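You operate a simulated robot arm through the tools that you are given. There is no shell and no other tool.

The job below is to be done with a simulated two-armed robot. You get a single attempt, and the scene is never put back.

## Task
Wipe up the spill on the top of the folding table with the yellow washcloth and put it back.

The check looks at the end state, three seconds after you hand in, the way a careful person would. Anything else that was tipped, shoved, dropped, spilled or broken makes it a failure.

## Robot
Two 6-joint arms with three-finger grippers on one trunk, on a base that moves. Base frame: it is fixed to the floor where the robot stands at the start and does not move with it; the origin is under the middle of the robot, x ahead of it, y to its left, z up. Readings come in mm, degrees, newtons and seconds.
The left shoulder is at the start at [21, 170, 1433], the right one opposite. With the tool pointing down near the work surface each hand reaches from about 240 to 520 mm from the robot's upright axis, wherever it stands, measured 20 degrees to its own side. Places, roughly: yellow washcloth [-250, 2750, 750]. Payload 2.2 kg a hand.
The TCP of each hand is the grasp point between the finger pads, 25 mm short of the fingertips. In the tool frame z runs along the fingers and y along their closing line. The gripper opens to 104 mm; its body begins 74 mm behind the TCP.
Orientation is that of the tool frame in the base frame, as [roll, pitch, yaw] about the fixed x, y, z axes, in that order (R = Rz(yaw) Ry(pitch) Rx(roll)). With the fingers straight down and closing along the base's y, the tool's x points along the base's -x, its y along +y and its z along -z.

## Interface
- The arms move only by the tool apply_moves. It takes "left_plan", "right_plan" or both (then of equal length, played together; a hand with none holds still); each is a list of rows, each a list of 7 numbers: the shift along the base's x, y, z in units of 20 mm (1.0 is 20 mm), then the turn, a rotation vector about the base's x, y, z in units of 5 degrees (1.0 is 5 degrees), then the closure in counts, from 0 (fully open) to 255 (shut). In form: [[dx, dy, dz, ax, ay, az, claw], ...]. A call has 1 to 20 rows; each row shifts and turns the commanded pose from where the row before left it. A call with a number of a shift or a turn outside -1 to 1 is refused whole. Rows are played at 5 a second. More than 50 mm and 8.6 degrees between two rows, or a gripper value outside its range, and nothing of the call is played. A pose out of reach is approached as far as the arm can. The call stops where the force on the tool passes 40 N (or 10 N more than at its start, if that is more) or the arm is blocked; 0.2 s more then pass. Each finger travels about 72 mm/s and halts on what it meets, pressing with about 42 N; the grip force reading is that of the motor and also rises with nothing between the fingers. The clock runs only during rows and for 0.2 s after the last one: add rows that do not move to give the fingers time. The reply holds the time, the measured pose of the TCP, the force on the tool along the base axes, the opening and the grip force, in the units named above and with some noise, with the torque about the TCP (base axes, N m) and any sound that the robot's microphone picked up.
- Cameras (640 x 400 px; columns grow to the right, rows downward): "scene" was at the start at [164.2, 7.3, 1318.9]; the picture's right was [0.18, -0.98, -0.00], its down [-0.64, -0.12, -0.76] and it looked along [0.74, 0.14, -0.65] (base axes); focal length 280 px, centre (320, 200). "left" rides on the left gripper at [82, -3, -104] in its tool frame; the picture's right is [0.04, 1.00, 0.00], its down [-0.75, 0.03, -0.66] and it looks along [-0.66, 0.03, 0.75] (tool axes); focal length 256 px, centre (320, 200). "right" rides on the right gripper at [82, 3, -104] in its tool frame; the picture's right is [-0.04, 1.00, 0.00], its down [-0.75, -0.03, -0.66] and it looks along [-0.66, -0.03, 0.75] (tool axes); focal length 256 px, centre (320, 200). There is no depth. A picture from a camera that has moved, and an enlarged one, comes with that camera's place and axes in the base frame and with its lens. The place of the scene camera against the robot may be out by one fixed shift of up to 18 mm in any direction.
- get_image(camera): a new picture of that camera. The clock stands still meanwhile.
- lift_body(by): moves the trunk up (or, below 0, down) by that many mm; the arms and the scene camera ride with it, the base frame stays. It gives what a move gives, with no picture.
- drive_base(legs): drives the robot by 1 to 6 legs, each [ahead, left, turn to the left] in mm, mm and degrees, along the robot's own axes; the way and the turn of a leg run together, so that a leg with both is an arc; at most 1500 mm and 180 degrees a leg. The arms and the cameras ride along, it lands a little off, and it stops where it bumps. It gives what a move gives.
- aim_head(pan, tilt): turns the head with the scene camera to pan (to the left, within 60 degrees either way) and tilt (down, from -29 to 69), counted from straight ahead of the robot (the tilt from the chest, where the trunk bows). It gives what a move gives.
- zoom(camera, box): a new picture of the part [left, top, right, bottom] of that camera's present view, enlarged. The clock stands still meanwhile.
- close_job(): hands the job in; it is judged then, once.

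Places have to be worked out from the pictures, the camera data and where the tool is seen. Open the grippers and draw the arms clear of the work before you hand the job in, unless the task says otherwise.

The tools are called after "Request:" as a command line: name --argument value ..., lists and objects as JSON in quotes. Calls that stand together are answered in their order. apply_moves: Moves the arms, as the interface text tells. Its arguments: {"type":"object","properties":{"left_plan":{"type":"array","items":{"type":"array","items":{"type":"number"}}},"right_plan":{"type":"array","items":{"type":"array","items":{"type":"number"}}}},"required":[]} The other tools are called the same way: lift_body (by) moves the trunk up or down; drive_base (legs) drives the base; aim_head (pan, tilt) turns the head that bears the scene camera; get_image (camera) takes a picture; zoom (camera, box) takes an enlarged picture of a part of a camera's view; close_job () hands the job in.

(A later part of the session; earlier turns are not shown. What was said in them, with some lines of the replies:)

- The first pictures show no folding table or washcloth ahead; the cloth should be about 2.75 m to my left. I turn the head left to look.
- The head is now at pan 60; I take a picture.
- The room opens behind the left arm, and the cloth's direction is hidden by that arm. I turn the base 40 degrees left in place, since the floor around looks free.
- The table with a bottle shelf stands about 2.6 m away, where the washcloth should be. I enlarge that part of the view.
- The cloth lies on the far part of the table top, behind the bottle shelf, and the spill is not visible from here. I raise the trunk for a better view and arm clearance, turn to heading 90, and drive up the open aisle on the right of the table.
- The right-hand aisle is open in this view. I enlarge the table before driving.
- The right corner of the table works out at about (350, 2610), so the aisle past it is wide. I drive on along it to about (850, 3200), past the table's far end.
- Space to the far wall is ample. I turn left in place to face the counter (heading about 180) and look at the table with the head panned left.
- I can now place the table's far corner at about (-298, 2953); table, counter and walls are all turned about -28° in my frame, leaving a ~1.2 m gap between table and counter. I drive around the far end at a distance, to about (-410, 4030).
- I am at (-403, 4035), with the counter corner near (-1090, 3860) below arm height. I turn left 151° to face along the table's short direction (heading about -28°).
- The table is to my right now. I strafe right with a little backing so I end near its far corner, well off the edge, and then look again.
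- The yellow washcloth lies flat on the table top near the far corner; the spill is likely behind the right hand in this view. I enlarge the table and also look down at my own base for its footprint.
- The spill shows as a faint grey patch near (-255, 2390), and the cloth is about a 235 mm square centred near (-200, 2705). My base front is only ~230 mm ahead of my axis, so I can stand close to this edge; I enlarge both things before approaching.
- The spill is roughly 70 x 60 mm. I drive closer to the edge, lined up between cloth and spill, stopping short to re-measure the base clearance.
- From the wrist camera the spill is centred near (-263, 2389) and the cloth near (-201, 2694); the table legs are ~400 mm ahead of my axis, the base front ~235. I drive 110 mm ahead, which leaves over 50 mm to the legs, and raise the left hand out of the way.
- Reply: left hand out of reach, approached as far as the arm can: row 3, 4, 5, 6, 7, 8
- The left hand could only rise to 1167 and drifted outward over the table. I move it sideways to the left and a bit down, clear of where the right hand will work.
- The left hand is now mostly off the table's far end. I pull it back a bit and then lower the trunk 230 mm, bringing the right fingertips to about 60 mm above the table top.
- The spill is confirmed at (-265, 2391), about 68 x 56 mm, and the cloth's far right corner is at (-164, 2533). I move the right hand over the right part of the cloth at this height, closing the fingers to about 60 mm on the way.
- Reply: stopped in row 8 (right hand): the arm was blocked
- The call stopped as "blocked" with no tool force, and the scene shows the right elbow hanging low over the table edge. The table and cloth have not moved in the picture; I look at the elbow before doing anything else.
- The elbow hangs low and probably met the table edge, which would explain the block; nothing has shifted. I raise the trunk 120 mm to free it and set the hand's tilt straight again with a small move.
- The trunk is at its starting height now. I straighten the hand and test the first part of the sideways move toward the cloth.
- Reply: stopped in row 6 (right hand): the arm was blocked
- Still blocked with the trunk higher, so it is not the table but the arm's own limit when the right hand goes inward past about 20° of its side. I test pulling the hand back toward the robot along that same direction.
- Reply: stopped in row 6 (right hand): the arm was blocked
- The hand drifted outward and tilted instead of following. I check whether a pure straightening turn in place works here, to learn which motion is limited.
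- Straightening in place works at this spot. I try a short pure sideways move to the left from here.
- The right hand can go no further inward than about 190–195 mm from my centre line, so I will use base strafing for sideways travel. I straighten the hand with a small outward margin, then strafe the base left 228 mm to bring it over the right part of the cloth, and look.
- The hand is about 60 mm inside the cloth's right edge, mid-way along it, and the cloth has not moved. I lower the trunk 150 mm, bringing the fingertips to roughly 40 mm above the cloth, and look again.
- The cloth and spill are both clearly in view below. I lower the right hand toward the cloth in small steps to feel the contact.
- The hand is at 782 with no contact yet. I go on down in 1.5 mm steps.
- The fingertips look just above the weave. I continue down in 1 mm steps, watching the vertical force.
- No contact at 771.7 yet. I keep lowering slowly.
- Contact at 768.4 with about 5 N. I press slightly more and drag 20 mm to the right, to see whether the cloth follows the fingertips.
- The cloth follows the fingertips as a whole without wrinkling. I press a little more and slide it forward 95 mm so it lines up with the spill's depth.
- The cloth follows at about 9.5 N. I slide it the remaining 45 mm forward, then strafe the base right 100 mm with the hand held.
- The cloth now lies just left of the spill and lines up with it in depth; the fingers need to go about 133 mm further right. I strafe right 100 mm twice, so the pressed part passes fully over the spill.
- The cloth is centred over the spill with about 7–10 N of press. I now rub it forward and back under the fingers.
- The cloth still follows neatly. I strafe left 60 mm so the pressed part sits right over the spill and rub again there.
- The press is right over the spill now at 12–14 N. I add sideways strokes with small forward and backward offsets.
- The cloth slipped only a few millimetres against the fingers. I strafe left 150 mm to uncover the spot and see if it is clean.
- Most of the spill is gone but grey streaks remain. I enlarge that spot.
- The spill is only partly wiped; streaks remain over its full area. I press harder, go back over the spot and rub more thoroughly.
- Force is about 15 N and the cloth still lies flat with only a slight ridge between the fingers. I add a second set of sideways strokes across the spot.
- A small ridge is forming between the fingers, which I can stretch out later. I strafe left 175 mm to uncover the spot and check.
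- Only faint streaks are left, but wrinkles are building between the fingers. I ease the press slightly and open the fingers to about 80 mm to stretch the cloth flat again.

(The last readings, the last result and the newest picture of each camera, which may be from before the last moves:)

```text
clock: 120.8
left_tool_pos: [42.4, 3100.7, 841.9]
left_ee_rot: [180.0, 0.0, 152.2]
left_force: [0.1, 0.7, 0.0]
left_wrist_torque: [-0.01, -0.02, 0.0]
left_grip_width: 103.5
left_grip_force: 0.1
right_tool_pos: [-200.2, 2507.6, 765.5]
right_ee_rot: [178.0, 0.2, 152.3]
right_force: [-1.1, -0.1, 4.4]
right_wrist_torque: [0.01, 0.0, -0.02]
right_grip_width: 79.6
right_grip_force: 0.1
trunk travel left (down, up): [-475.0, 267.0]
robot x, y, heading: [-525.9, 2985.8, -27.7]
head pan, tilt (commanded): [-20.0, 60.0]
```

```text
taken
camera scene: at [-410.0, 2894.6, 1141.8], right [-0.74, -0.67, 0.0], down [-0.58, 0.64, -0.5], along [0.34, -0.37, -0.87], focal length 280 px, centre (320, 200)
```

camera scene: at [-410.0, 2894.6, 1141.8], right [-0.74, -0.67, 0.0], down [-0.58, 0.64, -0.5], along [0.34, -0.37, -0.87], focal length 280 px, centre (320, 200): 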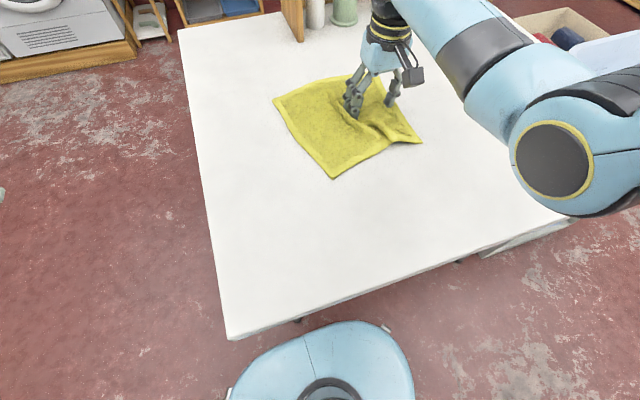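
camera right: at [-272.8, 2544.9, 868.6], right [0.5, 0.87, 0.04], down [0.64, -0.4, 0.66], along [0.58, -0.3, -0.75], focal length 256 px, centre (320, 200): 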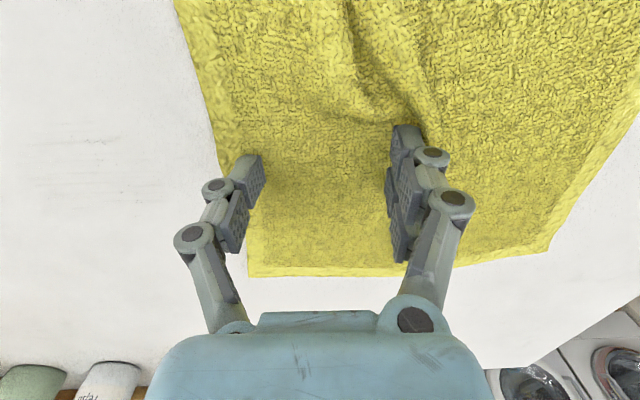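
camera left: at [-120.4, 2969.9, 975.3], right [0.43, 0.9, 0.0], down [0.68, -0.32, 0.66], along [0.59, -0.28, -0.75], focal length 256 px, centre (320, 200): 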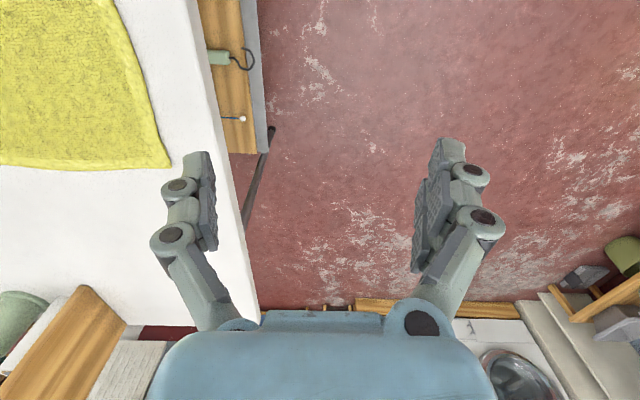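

Opening flattened the part between the fingers; a wrinkle remains on the near side. Pulling to the right should stretch it, so I press more and strafe right 190 mm across the spot.

Request:
apply_moves --right_plan '[[0, 0, -0.07, 0, 0, 0, 62], [0, 0, -0.06, 0, 0, 0, 62], [0, 0, 0, 0, 0, 0, 62]]'

Request:
drive_base --legs '[[0, -190, 0]]'

Request:
get_image --camera "right"

Request:
get_image --camera "scene"

```text
clock: 121.5
left_tool_pos: [41.7, 3102.5, 842.1]
left_ee_rot: [-180.0, 0.0, 152.2]
left_force: [0.5, -0.1, 0.8]
left_wrist_torque: [0.02, 0.01, -0.01]
left_grip_width: 104.1
left_grip_force: 0.0
right_tool_pos: [-200.7, 2507.0, 763.9]
right_ee_rot: [178.0, 0.3, 152.4]
right_force: [-1.3, 0.6, 19.1]
right_wrist_torque: [0.31, -0.14, 0.05]
right_grip_width: 80.7
right_grip_force: 5.3
trunk travel left (down, up): [-475.0, 267.0]
robot x, y, heading: [-529.4, 2986.2, -27.8]
head pan, tilt (commanded): [-20.0, 60.0]
```

```text
clock: 123.1
left_tool_pos: [-48.6, 2932.4, 842.6]
left_ee_rot: [-180.0, 0.1, 152.1]
left_force: [-0.1, -1.0, -0.3]
left_wrist_torque: [0.0, -0.02, 0.01]
left_grip_width: 104.1
left_grip_force: 0.1
right_tool_pos: [-289.8, 2338.3, 761.8]
right_ee_rot: [178.1, 0.2, 152.4]
right_force: [2.4, -3.5, 17.3]
right_wrist_torque: [0.18, -0.26, 0.03]
right_grip_width: 82.8
right_grip_force: 0.0
trunk travel left (down, up): [-475.0, 267.0]
robot x, y, heading: [-622.3, 2813.5, -27.7]
head pan, tilt (commanded): [-20.0, 60.0]
```

```text
taken
camera right: at [-363.2, 2374.9, 866.7], right [0.5, 0.87, 0.03], down [0.64, -0.39, 0.66], along [0.58, -0.31, -0.75], focal length 256 px, centre (320, 200)
```

right: 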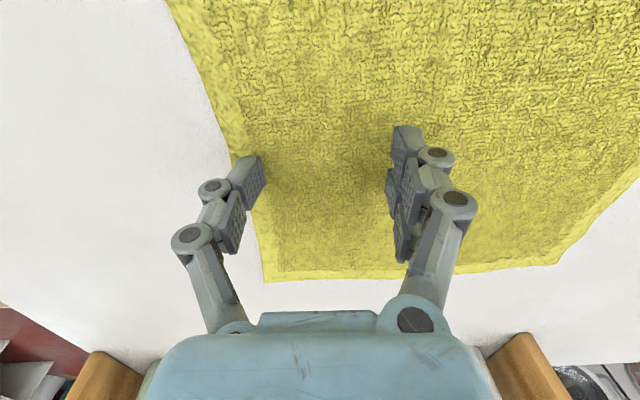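

```text
taken
camera scene: at [-500.5, 2725.1, 1142.0], right [-0.74, -0.67, 0.0], down [-0.58, 0.64, -0.5], along [0.34, -0.37, -0.87], focal length 280 px, centre (320, 200)
```

scene: 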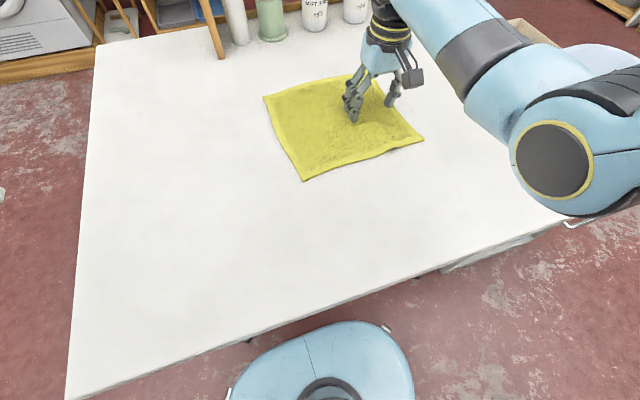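

Pulling right flattened the cloth completely. I lift the fingers 15 mm, shift 62 mm left to the cloth's middle (right over the spill), and press down there.

Request:
apply_moves --right_plan '[[0, 0, 0.4, 0, 0, 0, 62], [0, 0, 0.4, 0, 0, 0, 62], [0.465, 0.885, 0, 0, 0, 0, 62], [0.465, 0.885, 0, 0, 0, 0, 62], [0.465, 0.885, 0, 0, 0, 0, 62], [0, 0, -0.4, 0, 0, 0, 62], [0, 0, -0.15, 0, 0, 0, 62], [0, 0, 0, 0, 0, 0, 62]]'

Request:
get_image --camera "right"

```text
clock: 124.9
left_tool_pos: [-47.3, 2931.3, 840.9]
left_ee_rot: [180.0, 0.0, 152.2]
left_force: [0.0, 0.0, -0.9]
left_wrist_torque: [-0.03, 0.0, 0.02]
left_grip_width: 103.9
left_grip_force: 0.1
right_tool_pos: [-261.2, 2390.8, 767.6]
right_ee_rot: [178.0, 0.3, 152.3]
right_force: [0.1, 0.5, 3.1]
right_wrist_torque: [-0.11, 0.08, -0.06]
right_grip_width: 78.7
right_grip_force: 0.2
trunk travel left (down, up): [-475.0, 267.0]
robot x, y, heading: [-620.3, 2813.5, -27.9]
head pan, tilt (commanded): [-20.0, 60.0]
```

```text
taken
camera right: at [-334.1, 2428.3, 870.9], right [0.5, 0.87, 0.03], down [0.64, -0.39, 0.66], along [0.58, -0.31, -0.75], focal length 256 px, centre (320, 200)
```

right: 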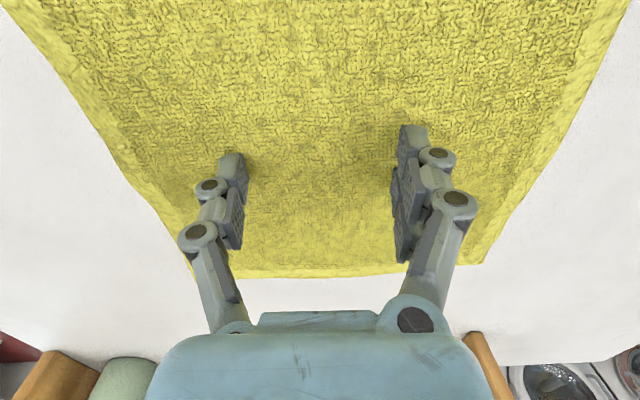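

The fingers are over the cloth's middle, directly above the spill. I press to about 15–20 N and rub forward and back, stepping sideways.

Request:
apply_moves --right_plan '[[0, 0, -0.1, 0, 0, 0, 62], [0, 0, -0.08, 0, 0, 0, 62], [0.664, -0.349, 0, 0, 0, 0, 62], [0.664, -0.349, 0, 0, 0, 0, 62], [-0.664, 0.349, 0, 0, 0, 0, 62], [-0.664, 0.349, 0, 0, 0, 0, 62], [-0.664, 0.349, 0, 0, 0, 0, 62], [-0.664, 0.349, 0, 0, 0, 0, 62], [-0.349, -0.664, 0, 0, 0, 0, 62], [0.664, -0.349, 0, 0, 0, 0, 62], [0.664, -0.349, 0, 0, 0, 0, 62], [0.664, -0.349, 0, 0, 0, 0, 62], [0.664, -0.349, 0, 0, 0, 0, 62], [-0.349, -0.664, 0, 0, 0, 0, 62], [-0.664, 0.349, 0, 0, 0, 0, 62], [-0.664, 0.349, 0, 0, 0, 0, 62], [-0.664, 0.349, 0, 0, 0, 0, 62], [-0.664, 0.349, 0, 0, 0, 0, 62], [0.664, -0.349, 0, 0, 0, 0, 62], [0.664, -0.349, 0, 0, 0, 0, 62]]'

Request:
get_image --camera "right"

```text
clock: 129.1
left_tool_pos: [-48.5, 2931.2, 842.8]
left_ee_rot: [-180.0, 0.0, 152.1]
left_force: [0.8, 0.0, -0.4]
left_wrist_torque: [0.02, 0.0, -0.01]
left_grip_width: 104.0
left_grip_force: 0.1
right_tool_pos: [-276.8, 2361.5, 764.8]
right_ee_rot: [178.0, 0.3, 152.4]
right_force: [0.7, 0.1, 8.1]
right_wrist_torque: [0.05, -0.02, 0.03]
right_grip_width: 81.1
right_grip_force: 0.0
trunk travel left (down, up): [-475.0, 267.0]
robot x, y, heading: [-622.7, 2813.2, -28.1]
head pan, tilt (commanded): [-20.0, 60.0]
```

```text
taken
camera right: at [-348.4, 2400.5, 868.1], right [0.5, 0.87, 0.03], down [0.64, -0.39, 0.66], along [0.58, -0.31, -0.75], focal length 256 px, centre (320, 200)
```

right: 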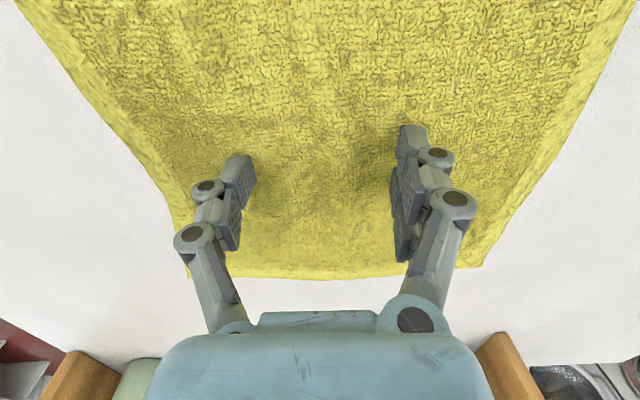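

The cloth is still flat. I add sideways strokes at three depths with the press kept on.

Request:
apply_moves --right_plan '[[0.349, 0.664, -0.06, 0, 0, 0, 62], [0.349, 0.664, 0, 0, 0, 0, 62], [0.9, -0.473, 0, 0, 0, 0, 62], [-0.349, -0.664, 0, 0, 0, 0, 62], [-0.349, -0.664, 0, 0, 0, 0, 62], [-0.349, -0.664, 0, 0, 0, 0, 62], [-0.9, 0.473, 0, 0, 0, 0, 62], [0.349, 0.664, 0, 0, 0, 0, 62], [0.349, 0.664, 0, 0, 0, 0, 62], [0.349, 0.664, 0, 0, 0, 0, 62], [-0.9, 0.473, 0, 0, 0, 0, 62], [-0.349, -0.664, 0, 0, 0, 0, 62], [-0.349, -0.664, 0, 0, 0, 0, 62], [-0.349, -0.664, 0, 0, 0, 0, 62], [0.9, -0.473, 0, 0, 0, 0, 62], [0.349, 0.664, 0, 0, 0, 0, 62], [0.349, 0.664, 0, 0, 0, 0, 62], [-0.349, -0.664, 0, 0, 0, 0, 62], [-0.349, -0.664, 0, 0, 0, 0, 62], [-0.349, -0.664, 0, 0, 0, 0, 62]]'

Request:
get_image --camera "right"

```text
clock: 133.3
left_tool_pos: [-48.7, 2933.4, 841.7]
left_ee_rot: [-180.0, 0.0, 152.2]
left_force: [0.1, 0.0, 0.2]
left_wrist_torque: [-0.01, -0.01, -0.01]
left_grip_width: 104.1
left_grip_force: 0.0
right_tool_pos: [-289.8, 2338.4, 764.7]
right_ee_rot: [178.1, 0.3, 152.4]
right_force: [0.5, 2.4, 21.4]
right_wrist_torque: [0.41, -0.15, 0.01]
right_grip_width: 75.0
right_grip_force: 7.5
trunk travel left (down, up): [-475.0, 267.0]
robot x, y, heading: [-621.1, 2815.6, -27.7]
head pan, tilt (commanded): [-20.0, 60.0]
```

```text
taken
camera right: at [-362.3, 2375.3, 868.2], right [0.5, 0.87, 0.03], down [0.64, -0.39, 0.66], along [0.58, -0.31, -0.75], focal length 256 px, centre (320, 200)
```

right: 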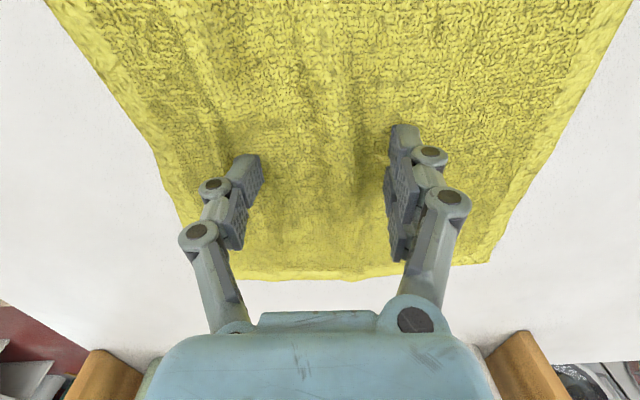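

I now move the press point to the left part of the cloth, so that the next pull to the left stretches it flat: lift, shift 64 mm left, press again.

Request:
apply_moves --right_plan '[[0, 0, 0.4, 0, 0, 0, 62], [0, 0, 0.4, 0, 0, 0, 62], [0.372, 0.708, 0, 0, 0, 0, 62], [0.372, 0.708, 0, 0, 0, 0, 62], [0.372, 0.708, 0, 0, 0, 0, 62], [0.372, 0.708, 0, 0, 0, 0, 62], [0, 0, -0.4, 0, 0, 0, 62], [0, 0, -0.25, 0, 0, 0, 62], [0, 0, -0.1, 0, 0, 0, 62], [0, 0, 0, 0, 0, 0, 62]]'

Request:
get_image --camera "right"

```text
clock: 135.5
left_tool_pos: [-48.0, 2931.3, 843.0]
left_ee_rot: [-179.9, 0.0, 152.2]
left_force: [-0.1, -0.4, 0.4]
left_wrist_torque: [-0.01, -0.02, -0.01]
left_grip_width: 104.0
left_grip_force: 0.1
right_tool_pos: [-259.6, 2393.2, 763.4]
right_ee_rot: [178.1, 0.3, 152.4]
right_force: [0.2, -0.8, 11.2]
right_wrist_torque: [0.02, -0.03, 0.03]
right_grip_width: 80.5
right_grip_force: 0.1
trunk travel left (down, up): [-475.0, 267.0]
robot x, y, heading: [-617.5, 2813.5, -27.8]
head pan, tilt (commanded): [-20.0, 60.0]
```

```text
taken
camera right: at [-332.2, 2431.2, 867.9], right [0.5, 0.87, 0.03], down [0.64, -0.39, 0.66], along [0.58, -0.31, -0.75], focal length 256 px, centre (320, 200)
```

right: 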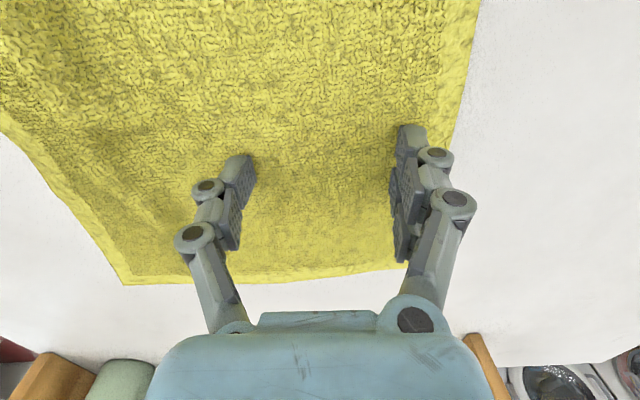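

The press now sits on the left part of the cloth. I strafe left 245 mm, pulling it off the spot, and check the table.

Request:
drive_base --legs '[[0, 245, 0]]'

Request:
get_image --camera "right"

Request:
get_image --camera "scene"

```text
clock: 137.3
left_tool_pos: [67.4, 3148.0, 842.8]
left_ee_rot: [-179.9, 0.0, 152.0]
left_force: [0.9, 0.5, -1.3]
left_wrist_torque: [-0.02, 0.03, 0.01]
left_grip_width: 103.8
left_grip_force: 0.1
right_tool_pos: [-147.2, 2611.8, 764.1]
right_ee_rot: [178.1, 0.2, 152.1]
right_force: [0.3, -1.0, 12.2]
right_wrist_torque: [0.12, -0.04, -0.02]
right_grip_width: 80.8
right_grip_force: 0.1
trunk travel left (down, up): [-475.0, 267.0]
robot x, y, heading: [-506.2, 3034.1, -28.1]
head pan, tilt (commanded): [-20.0, 60.0]
```

```text
taken
camera right: at [-218.2, 2649.2, 867.7], right [0.5, 0.86, 0.03], down [0.64, -0.4, 0.66], along [0.58, -0.31, -0.75], focal length 256 px, centre (320, 200)
```

right: 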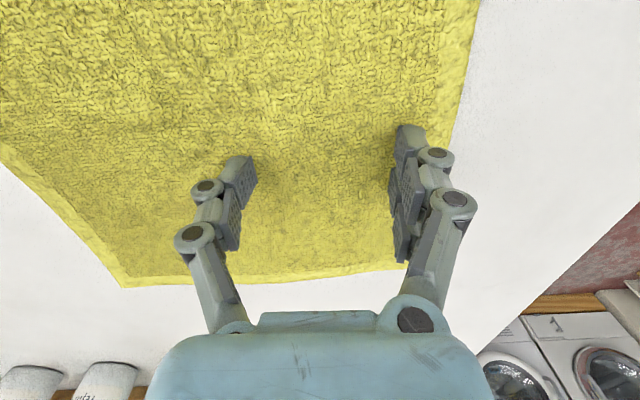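

```text
taken
camera scene: at [-384.2, 2943.9, 1142.0], right [-0.74, -0.67, 0.0], down [-0.58, 0.64, -0.5], along [0.33, -0.37, -0.87], focal length 280 px, centre (320, 200)
```

scene: 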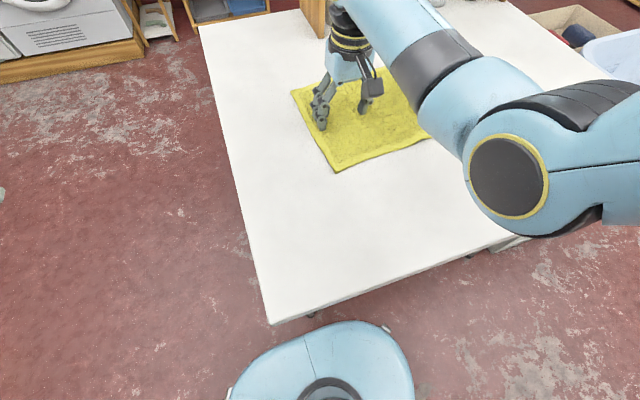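

The cloth came along flat, but the spot is out of view. I lift the fingers off the cloth and strafe the base right to look at the spot directly.

Request:
apply_moves --right_plan '[[0, 0, 0.5, 0, 0, 0, 62], [0, 0, 1, 0, 0, 0, 62], [0, 0, 1, 0, 0, 0, 62]]'

Request:
drive_base --legs '[[0, -170, 0]]'

Request:
get_image --camera "right"

Request:
get_image --camera "scene"

```text
clock: 138.1
left_tool_pos: [68.4, 3146.2, 842.2]
left_ee_rot: [180.0, 0.0, 152.0]
left_force: [1.0, 0.3, -0.9]
left_wrist_torque: [-0.01, -0.03, -0.01]
left_grip_width: 104.2
left_grip_force: 0.1
right_tool_pos: [-146.5, 2608.4, 814.4]
right_ee_rot: [178.0, 0.2, 152.1]
right_force: [-0.3, 0.3, 0.2]
right_wrist_torque: [-0.01, 0.01, -0.04]
right_grip_width: 78.9
right_grip_force: 0.1
trunk travel left (down, up): [-475.0, 267.0]
robot x, y, heading: [-503.4, 3038.2, -28.2]
head pan, tilt (commanded): [-20.0, 60.0]
```

```text
clock: 139.6
left_tool_pos: [-11.5, 2997.1, 842.1]
left_ee_rot: [-180.0, -0.1, 152.1]
left_force: [-0.5, -0.8, 0.1]
left_wrist_torque: [0.05, 0.01, -0.01]
left_grip_width: 104.1
left_grip_force: 0.1
right_tool_pos: [-225.8, 2460.3, 814.7]
right_ee_rot: [177.9, 0.2, 152.3]
right_force: [0.4, -0.7, -1.0]
right_wrist_torque: [0.09, -0.04, 0.03]
right_grip_width: 78.5
right_grip_force: 0.0
trunk travel left (down, up): [-475.0, 267.0]
robot x, y, heading: [-578.1, 2886.1, -28.2]
head pan, tilt (commanded): [-20.0, 60.0]
```

```text
taken
camera right: at [-298.0, 2497.1, 917.3], right [0.5, 0.86, 0.04], down [0.64, -0.4, 0.66], along [0.58, -0.31, -0.75], focal length 256 px, centre (320, 200)
```

right: 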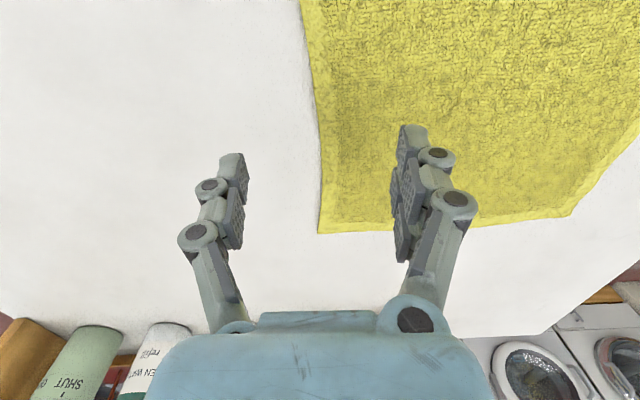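

```text
taken
camera scene: at [-463.7, 2792.0, 1141.7], right [-0.74, -0.67, 0.0], down [-0.58, 0.64, -0.5], along [0.34, -0.37, -0.87], focal length 280 px, centre (320, 200)
```

scene: 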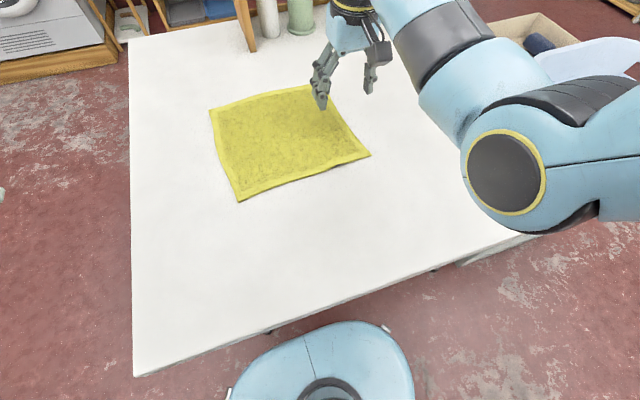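

At the spill's place, around (207, 127) in the wrist picture, the table now looks clean. I enlarge it to be sure.

Request:
zoom --camera "right" --box '[80, 40, 304, 180]'

Request:
zoom --camera "right" --box '[0, 0, 320, 200]'

```text
2.86 times, centred on (192, 110) of right
camera zoom: at [-298.0, 2497.1, 917.3], right [0.5, 0.86, 0.04], down [0.64, -0.4, 0.66], along [0.58, -0.31, -0.75], focal length 731 px, centre (686, 457)
```

zoom: 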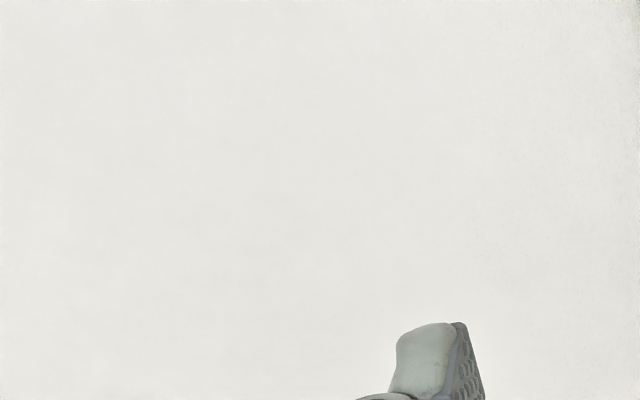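

```text
2.00 times, centred on (160, 100) of right
camera zoom: at [-298.0, 2497.1, 917.3], right [0.5, 0.86, 0.04], down [0.64, -0.4, 0.66], along [0.58, -0.31, -0.75], focal length 512 px, centre (640, 400)
```

zoom: 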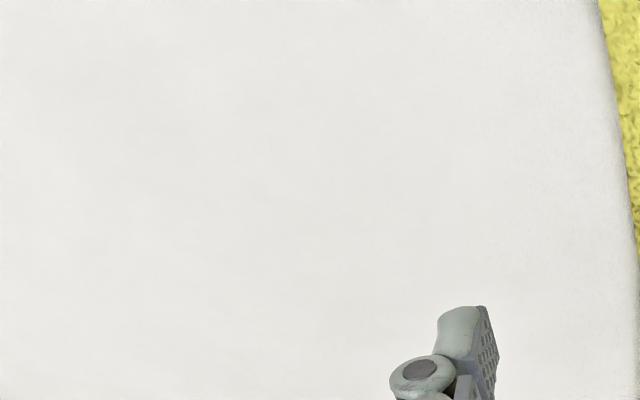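

The table top is clean now. The cloth's centre is at about (-170, 2564) and must go back to (-207, 2698), i.e. about 102 mm left and 95 mm toward me; I strafe the base left 264 mm with the hand raised, to set up that pull.

Request:
drive_base --legs '[[0, 264, 0]]'

Request:
get_image --camera "scene"

```text
clock: 141.4
left_tool_pos: [111.6, 3229.5, 841.8]
left_ee_rot: [-179.9, 0.0, 152.0]
left_force: [0.2, -0.1, -0.5]
left_wrist_torque: [-0.02, 0.01, 0.01]
left_grip_width: 104.0
left_grip_force: 0.0
right_tool_pos: [-103.1, 2691.5, 814.0]
right_ee_rot: [178.2, 0.2, 152.2]
right_force: [0.2, 0.9, 1.1]
right_wrist_torque: [-0.04, 0.02, -0.02]
right_grip_width: 78.8
right_grip_force: 0.1
trunk travel left (down, up): [-475.0, 267.0]
robot x, y, heading: [-459.6, 3116.6, -27.8]
head pan, tilt (commanded): [-20.0, 60.0]
```

```text
taken
camera scene: at [-339.9, 3024.9, 1141.8], right [-0.74, -0.67, 0.0], down [-0.58, 0.64, -0.5], along [0.33, -0.37, -0.87], focal length 280 px, centre (320, 200)
```

scene: 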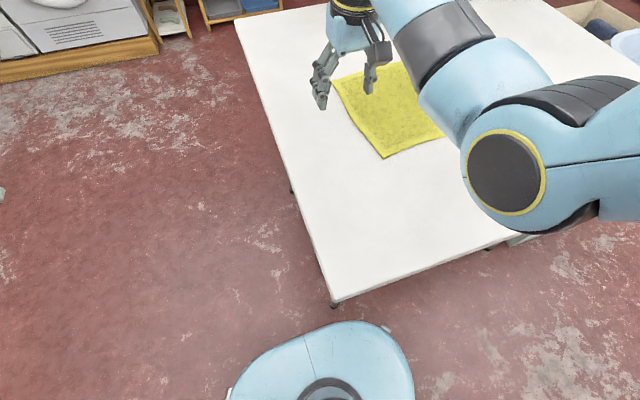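

The hand is over the cloth's left edge. I move it above the near-left part of the cloth, at about (-178, 2625), and look.

Request:
apply_moves --right_plan '[[-0.752, -0.669, 0, 0, 0, 0, 62], [-0.752, -0.669, 0, 0, 0, 0, 62], [-0.752, -0.669, 0, 0, 0, 0, 62], [-0.752, -0.669, 0, 0, 0, 0, 62], [-0.752, -0.669, 0, 0, 0, 0, 62], [0, 0, 0, 0, 0, 0, 62]]'

Request:
get_image --camera "right"

Request:
get_image --camera "scene"

```text
clock: 142.8
left_tool_pos: [112.1, 3229.5, 841.4]
left_ee_rot: [180.0, 0.0, 152.0]
left_force: [0.5, 0.5, -0.1]
left_wrist_torque: [0.0, 0.02, 0.02]
left_grip_width: 104.1
left_grip_force: 0.1
right_tool_pos: [-179.0, 2624.6, 813.0]
right_ee_rot: [177.9, 0.2, 152.2]
right_force: [-0.5, 0.8, 0.3]
right_wrist_torque: [0.0, -0.01, -0.01]
right_grip_width: 78.8
right_grip_force: 0.1
trunk travel left (down, up): [-475.0, 267.0]
robot x, y, heading: [-457.5, 3114.7, -27.8]
head pan, tilt (commanded): [-20.0, 60.0]
```

```text
taken
camera right: at [-250.6, 2662.2, 917.4], right [0.5, 0.86, 0.04], down [0.64, -0.4, 0.66], along [0.58, -0.31, -0.75], focal length 256 px, centre (320, 200)
```

right: 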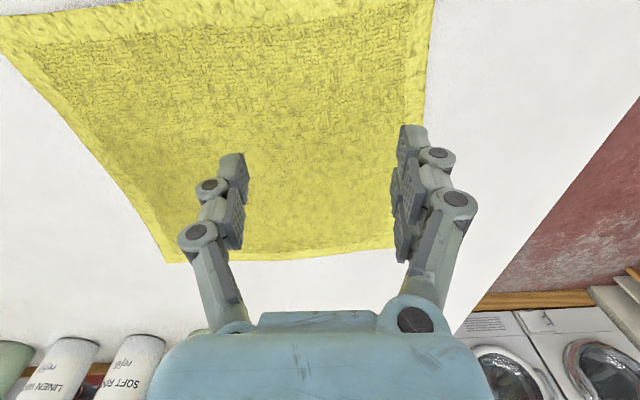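

```text
taken
camera scene: at [-340.2, 3024.3, 1141.7], right [-0.74, -0.67, 0.0], down [-0.58, 0.64, -0.5], along [0.33, -0.37, -0.87], focal length 280 px, centre (320, 200)
```

scene: 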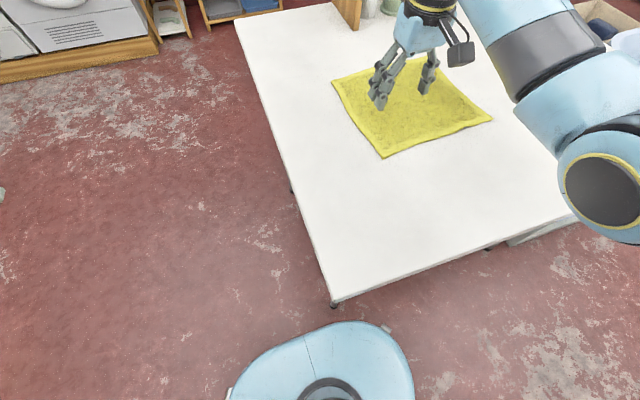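

The fingers sit about 20 mm inside the cloth's left edge, toward the near side. I lower and press to about 10 N.

Request:
apply_moves --right_plan '[[0, 0, -1, 0, 0, 0, 62], [0, 0, -0.9, 0, 0, 0, 62], [0, 0, -0.3, 0, 0, 0, 62], [0, 0, -0.1, 0, 0, 0, 62], [0, 0, -0.1, 0, 0, 0, 62], [0, 0, 0, 0, 0, 0, 62]]'

```text
clock: 144.2
left_tool_pos: [111.3, 3229.1, 843.7]
left_ee_rot: [179.9, 0.0, 152.1]
left_force: [1.0, 0.6, 0.6]
left_wrist_torque: [0.03, -0.02, -0.01]
left_grip_width: 104.0
left_grip_force: 0.1
right_tool_pos: [-176.6, 2625.4, 766.7]
right_ee_rot: [178.1, 0.3, 152.2]
right_force: [0.0, -1.5, 6.7]
right_wrist_torque: [-0.32, 0.16, 0.0]
right_grip_width: 78.4
right_grip_force: 3.2
trunk travel left (down, up): [-475.0, 267.0]
robot x, y, heading: [-458.4, 3116.5, -28.1]
head pan, tilt (commanded): [-20.0, 60.0]
```

Contact at 6.7 N. I press slightly more and pull the cloth half of the way back (left and toward me).

Request:
apply_moves --right_plan '[[0, 0, -0.06, 0, 0, 0, 62], [-0.13, 0.4785, 0, 0, 0, 0, 62], [-0.13, 0.4785, 0, 0, 0, 0, 62], [-0.13, 0.4785, 0, 0, 0, 0, 62], [-0.13, 0.4785, 0, 0, 0, 0, 62], [-0.13, 0.4785, 0, 0, 0, 0, 62], [-0.13, 0.4785, 0, 0, 0, 0, 62], [-0.13, 0.4785, 0, 0, 0, 0, 62], [0, 0, 0, 0, 0, 0, 62]]'

Request:
get_image --camera "right"

Request:
get_image --camera "scene"

```text
clock: 146.2
left_tool_pos: [111.8, 3230.1, 844.7]
left_ee_rot: [179.9, -0.1, 152.0]
left_force: [0.3, -0.2, -0.1]
left_wrist_torque: [-0.02, 0.01, 0.02]
left_grip_width: 103.9
left_grip_force: 0.0
right_tool_pos: [-195.3, 2692.2, 764.6]
right_ee_rot: [178.0, 0.2, 152.2]
right_force: [0.3, 0.5, 7.2]
right_wrist_torque: [-0.02, 0.06, 0.0]
right_grip_width: 79.5
right_grip_force: 0.1
trunk travel left (down, up): [-475.0, 267.0]
robot x, y, heading: [-459.9, 3113.2, -28.0]
head pan, tilt (commanded): [-20.0, 60.0]
```

```text
taken
camera right: at [-267.7, 2729.5, 868.3], right [0.5, 0.86, 0.04], down [0.64, -0.4, 0.66], along [0.58, -0.31, -0.75], focal length 256 px, centre (320, 200)
```

right: 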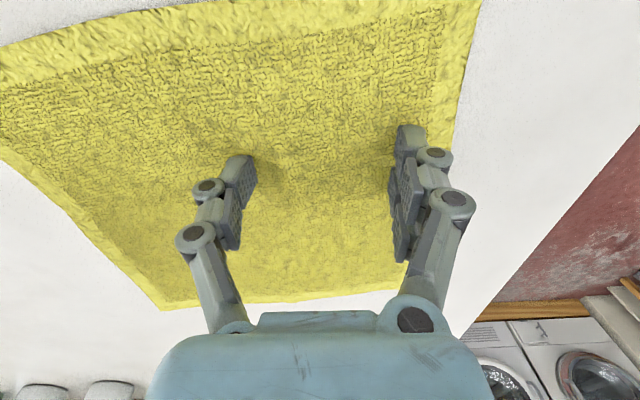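

```text
taken
camera scene: at [-340.9, 3024.7, 1141.9], right [-0.74, -0.67, 0.0], down [-0.58, 0.64, -0.5], along [0.33, -0.37, -0.87], focal length 280 px, centre (320, 200)
```

scene: 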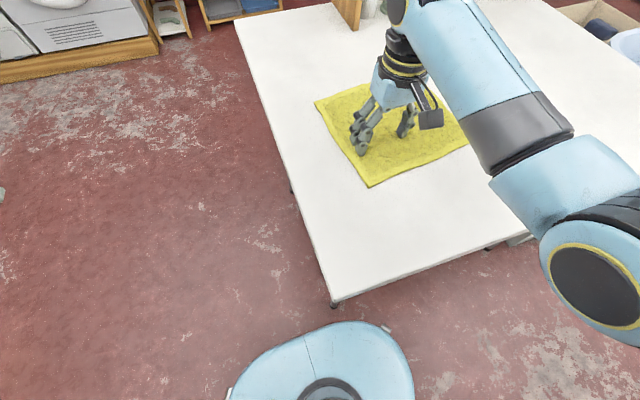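

The cloth follows flat. I pull the second half of the way.

Request:
apply_moves --right_plan '[[-0.13, 0.4785, 0, 0, 0, 0, 62], [-0.13, 0.4785, 0, 0, 0, 0, 62], [-0.13, 0.4785, 0, 0, 0, 0, 62], [-0.13, 0.4785, 0, 0, 0, 0, 62], [-0.13, 0.4785, 0, 0, 0, 0, 62], [-0.13, 0.4785, 0, 0, 0, 0, 62], [-0.13, 0.4785, 0, 0, 0, 0, 62], [0, 0, 0, 0, 0, 0, 62]]'

Request:
get_image --camera "right"

Request:
get_image --camera "scene"

```text
clock: 148.1
left_tool_pos: [111.6, 3229.0, 842.7]
left_ee_rot: [-180.0, 0.0, 152.1]
left_force: [0.0, 0.1, -0.3]
left_wrist_torque: [-0.02, 0.0, 0.02]
left_grip_width: 103.7
left_grip_force: 0.1
right_tool_pos: [-215.0, 2759.7, 763.6]
right_ee_rot: [178.1, 0.2, 152.2]
right_force: [-0.1, 0.2, 7.1]
right_wrist_torque: [-0.07, 0.03, 0.01]
right_grip_width: 81.1
right_grip_force: 0.2
trunk travel left (down, up): [-475.0, 267.0]
robot x, y, heading: [-460.8, 3112.3, -28.0]
head pan, tilt (commanded): [-20.0, 60.0]
```

```text
taken
camera right: at [-286.8, 2797.4, 868.4], right [0.5, 0.86, 0.04], down [0.64, -0.4, 0.66], along [0.58, -0.31, -0.75], focal length 256 px, centre (320, 200)
```

right: 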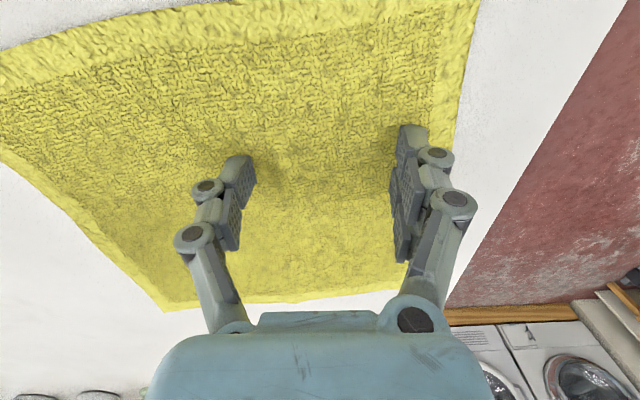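

```text
taken
camera scene: at [-340.8, 3024.5, 1141.8], right [-0.74, -0.67, 0.0], down [-0.58, 0.64, -0.5], along [0.33, -0.37, -0.87], focal length 280 px, centre (320, 200)
```

scene: 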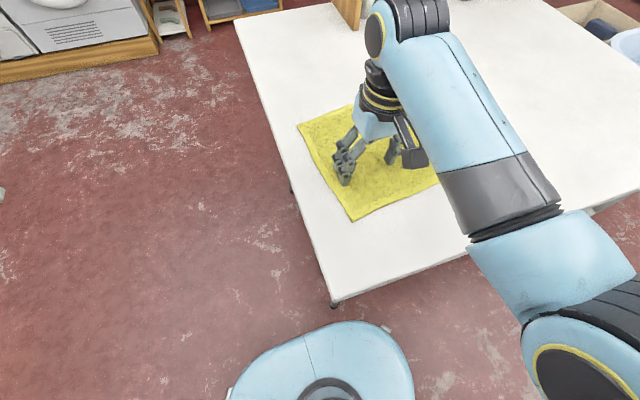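

By the wrist and head pictures the cloth is back within about 10 mm of its old place, lying flat. I lift the fingers straight up.

Request:
apply_moves --right_plan '[[0, 0, 0.2, 0, 0, 0, 62], [0, 0, 0.5, 0, 0, 0, 62], [0, 0, 1, 0, 0, 0, 62], [0, 0, 1, 0, 0, 0, 62], [0, 0, 1, 0, 0, 0, 62]]'

Request:
drive_base --legs '[[0, -109, 0]]'

Request:
get_image --camera "scene"

Request:
get_image --camera "right"

```text
clock: 149.2
left_tool_pos: [112.6, 3229.2, 842.8]
left_ee_rot: [180.0, 0.0, 152.0]
left_force: [0.7, -0.2, 0.0]
left_wrist_torque: [0.0, 0.01, -0.02]
left_grip_width: 103.9
left_grip_force: 0.1
right_tool_pos: [-215.2, 2759.8, 841.1]
right_ee_rot: [178.0, 0.2, 152.1]
right_force: [0.9, 0.6, 0.2]
right_wrist_torque: [0.02, -0.01, -0.02]
right_grip_width: 78.7
right_grip_force: 0.0
trunk travel left (down, up): [-475.0, 267.0]
robot x, y, heading: [-459.5, 3116.3, -28.3]
head pan, tilt (commanded): [-20.0, 60.0]
```

```text
clock: 150.4
left_tool_pos: [59.4, 3131.2, 842.0]
left_ee_rot: [180.0, 0.1, 152.0]
left_force: [-0.1, -0.8, 0.1]
left_wrist_torque: [0.06, 0.01, 0.0]
left_grip_width: 104.1
left_grip_force: 0.1
right_tool_pos: [-266.4, 2661.7, 839.5]
right_ee_rot: [177.8, 0.2, 152.2]
right_force: [0.3, -0.9, 0.3]
right_wrist_torque: [0.03, 0.01, -0.02]
right_grip_width: 78.6
right_grip_force: 0.1
trunk travel left (down, up): [-475.0, 267.0]
robot x, y, heading: [-509.5, 3022.6, -27.9]
head pan, tilt (commanded): [-20.0, 60.0]
```

```text
taken
camera scene: at [-392.3, 2926.4, 1141.7], right [-0.74, -0.67, 0.0], down [-0.58, 0.64, -0.5], along [0.34, -0.37, -0.87], focal length 280 px, centre (320, 200)
```

scene: 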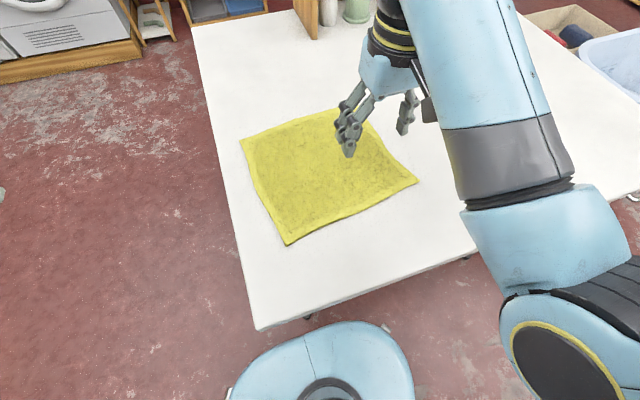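

```text
taken
camera right: at [-338.4, 2699.8, 943.1], right [0.5, 0.86, 0.04], down [0.64, -0.4, 0.66], along [0.58, -0.31, -0.75], focal length 256 px, centre (320, 200)
```

right: 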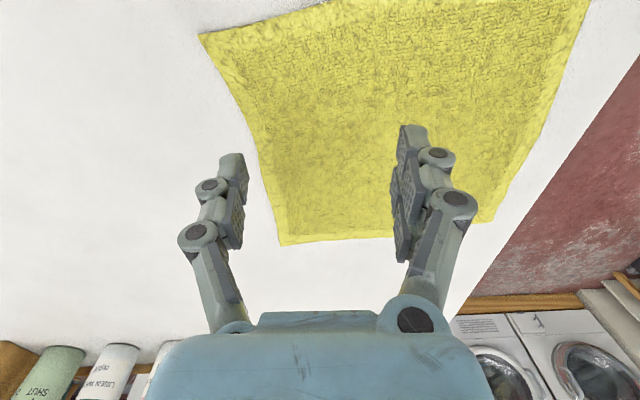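

The cloth's centre is within about 7 mm of its original place, turned only about 6°, and flat. I raise the trunk, open the right gripper and back away from the table, then check the whole scene.

Request:
lift_body --by 150

Request:
apply_moves --right_plan '[[0, 0, 0, 0, 0, 0, 40], [0, 0, 0, 0, 0, 0, 0], [0, 0, 0, 0, 0, 0, 0], [0, 0, 0, 0, 0, 0, 0]]'

Request:
drive_base --legs '[[-380, 0, 0]]'

Request:
aim_head --pan -15 --tilt 40

Request:
get_image --camera "scene"

Request:
get_image --camera "right"

```text
clock: 152.2
left_tool_pos: [61.8, 3132.7, 991.1]
left_ee_rot: [180.0, 0.0, 152.0]
left_force: [1.1, -0.1, 1.2]
left_wrist_torque: [0.03, 0.02, -0.01]
left_grip_width: 104.4
left_grip_force: 0.1
right_tool_pos: [-264.6, 2662.8, 990.1]
right_ee_rot: [178.0, 0.1, 152.1]
right_force: [0.5, 0.1, 1.1]
right_wrist_torque: [0.04, 0.0, 0.05]
right_grip_width: 78.8
right_grip_force: 0.0
trunk travel left (down, up): [-625.0, 117.0]
robot x, y, heading: [-505.4, 3019.5, -28.1]
head pan, tilt (commanded): [-20.0, 60.0]
```

```text
clock: 153.2
left_tool_pos: [61.3, 3132.2, 991.3]
left_ee_rot: [-180.0, 0.1, 152.0]
left_force: [0.0, 0.4, 0.3]
left_wrist_torque: [0.0, -0.01, -0.01]
left_grip_width: 104.2
left_grip_force: 0.0
right_tool_pos: [-265.6, 2662.8, 989.8]
right_ee_rot: [178.0, 0.3, 152.2]
right_force: [0.6, 0.4, -1.1]
right_wrist_torque: [-0.04, 0.01, 0.01]
right_grip_width: 104.3
right_grip_force: 0.0
trunk travel left (down, up): [-625.0, 117.0]
robot x, y, heading: [-511.5, 3018.8, -27.9]
head pan, tilt (commanded): [-20.0, 60.0]
```

```text
clock: 155.6
left_tool_pos: [-278.0, 3312.5, 991.9]
left_ee_rot: [179.9, 0.0, 152.3]
left_force: [-0.5, 0.3, 0.0]
left_wrist_torque: [-0.02, -0.02, -0.04]
left_grip_width: 104.0
left_grip_force: 0.2
right_tool_pos: [-600.8, 2842.6, 990.6]
right_ee_rot: [178.0, 0.3, 152.5]
right_force: [-0.1, 0.8, 0.3]
right_wrist_torque: [-0.03, 0.02, -0.02]
right_grip_width: 104.0
right_grip_force: 0.0
trunk travel left (down, up): [-625.0, 117.0]
robot x, y, heading: [-845.2, 3198.6, -27.7]
head pan, tilt (commanded): [-20.0, 60.0]
```

```text
clock: 156.4
left_tool_pos: [-275.5, 3312.3, 992.9]
left_ee_rot: [-180.0, 0.1, 152.2]
left_force: [-0.1, 0.2, 0.2]
left_wrist_torque: [0.0, -0.02, 0.0]
left_grip_width: 104.2
left_grip_force: 0.1
right_tool_pos: [-600.0, 2842.1, 988.9]
right_ee_rot: [178.0, 0.2, 152.4]
right_force: [0.8, -0.7, 0.3]
right_wrist_torque: [-0.01, 0.0, -0.01]
right_grip_width: 103.9
right_grip_force: 0.0
trunk travel left (down, up): [-625.0, 117.0]
robot x, y, heading: [-849.7, 3198.7, -27.7]
head pan, tilt (commanded): [-15.0, 40.0]
```

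```text
taken
camera scene: at [-712.0, 3098.4, 1320.0], right [-0.68, -0.73, 0.0], down [-0.47, 0.44, -0.77], along [0.56, -0.52, -0.64], focal length 280 px, centre (320, 200)
```

scene: 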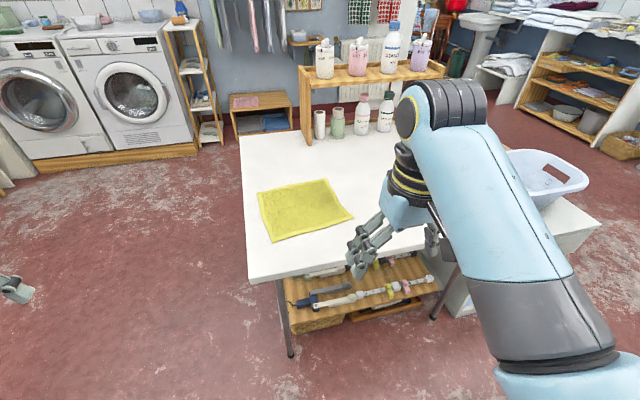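

```text
taken
camera right: at [-673.2, 2879.1, 1093.4], right [0.5, 0.87, 0.03], down [0.64, -0.39, 0.66], along [0.58, -0.3, -0.75], focal length 256 px, centre (320, 200)
```

right: 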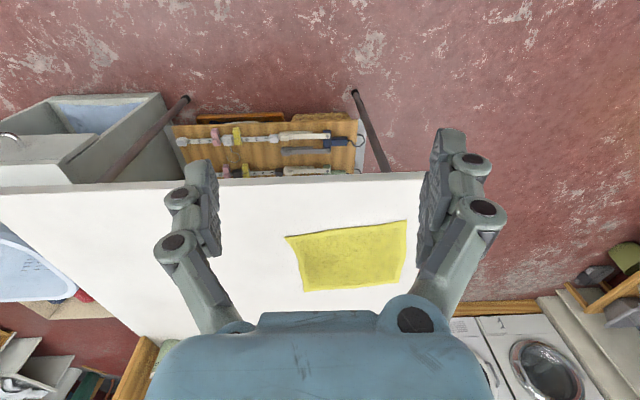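

Everything stands as before: bottles, shelf, tools and basin are untouched and the cloth lies flat in its place. I strafe right a little to get a clear view of the wiped spot once more.

Request:
drive_base --legs '[[0, -220, 0]]'

Request:
get_image --camera "right"

Request:
zoom --camera "right" --box '[200, 180, 440, 330]'

```text
clock: 158.1
left_tool_pos: [-380.3, 3113.8, 992.8]
left_ee_rot: [-180.0, -0.1, 152.1]
left_force: [0.0, 0.2, -0.9]
left_wrist_torque: [0.04, -0.04, 0.0]
left_grip_width: 104.2
left_grip_force: 0.0
right_tool_pos: [-706.8, 2644.0, 988.2]
right_ee_rot: [178.0, 0.1, 152.2]
right_force: [0.3, -0.6, -0.3]
right_wrist_torque: [0.04, -0.02, 0.0]
right_grip_width: 104.0
right_grip_force: 0.1
trunk travel left (down, up): [-625.0, 117.0]
robot x, y, heading: [-952.2, 2998.5, -27.8]
head pan, tilt (commanded): [-15.0, 40.0]
```

```text
taken
camera right: at [-778.2, 2680.9, 1093.3], right [0.5, 0.87, 0.04], down [0.64, -0.4, 0.66], along [0.58, -0.31, -0.75], focal length 256 px, centre (320, 200)
```

right: 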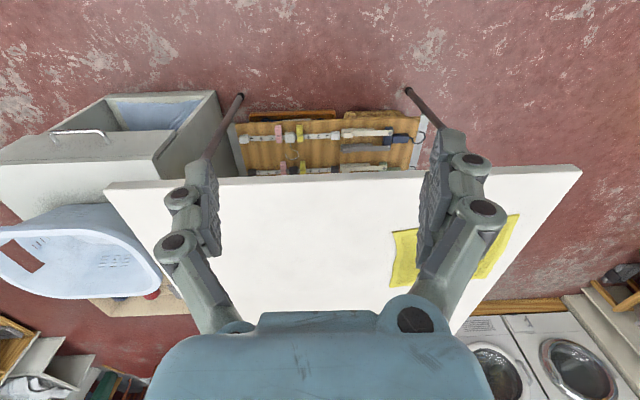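

```text
2.67 times, centred on (320, 255) of right
camera zoom: at [-778.2, 2680.9, 1093.3], right [0.5, 0.87, 0.04], down [0.64, -0.4, 0.66], along [0.58, -0.31, -0.75], focal length 683 px, centre (320, 53)
```

zoom: 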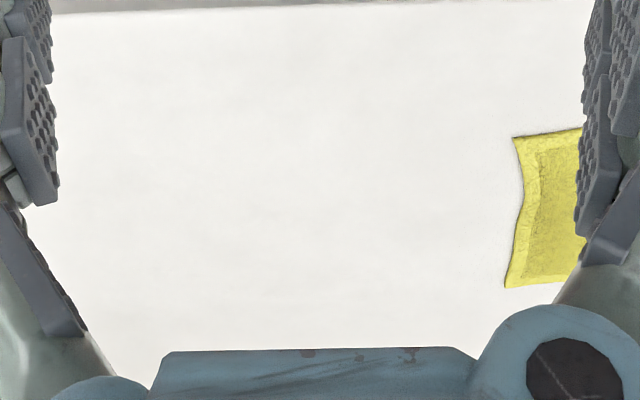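

The wiped area is clean, the cloth lies flat in its old place, both grippers are open and both hands are clear of the table. I hand the job in.

Request:
close_job

```text
The job is handed in.
```

The spill on the folding table is wiped up, and the yellow washcloth is back in its place. I handed the job in.

- **Spill:** after two rounds of rubbing, the last close-up pictures of the spot showed no streaks left.
- **Washcloth:** it lies flat on the table, about 7 mm from where it started by my measurement. It is turned about 6° from its original position, and I left it that way.
- **Surroundings:** the bottles, shelf, tools and basin looked unmoved in the final pictures. Early on, the right arm stopped as "blocked". I found no contact force on the hand, and the table and cloth had not shifted, so I took it as the arm's own limit on reaching inward.

Both grippers are open and the arms are clear of the table.
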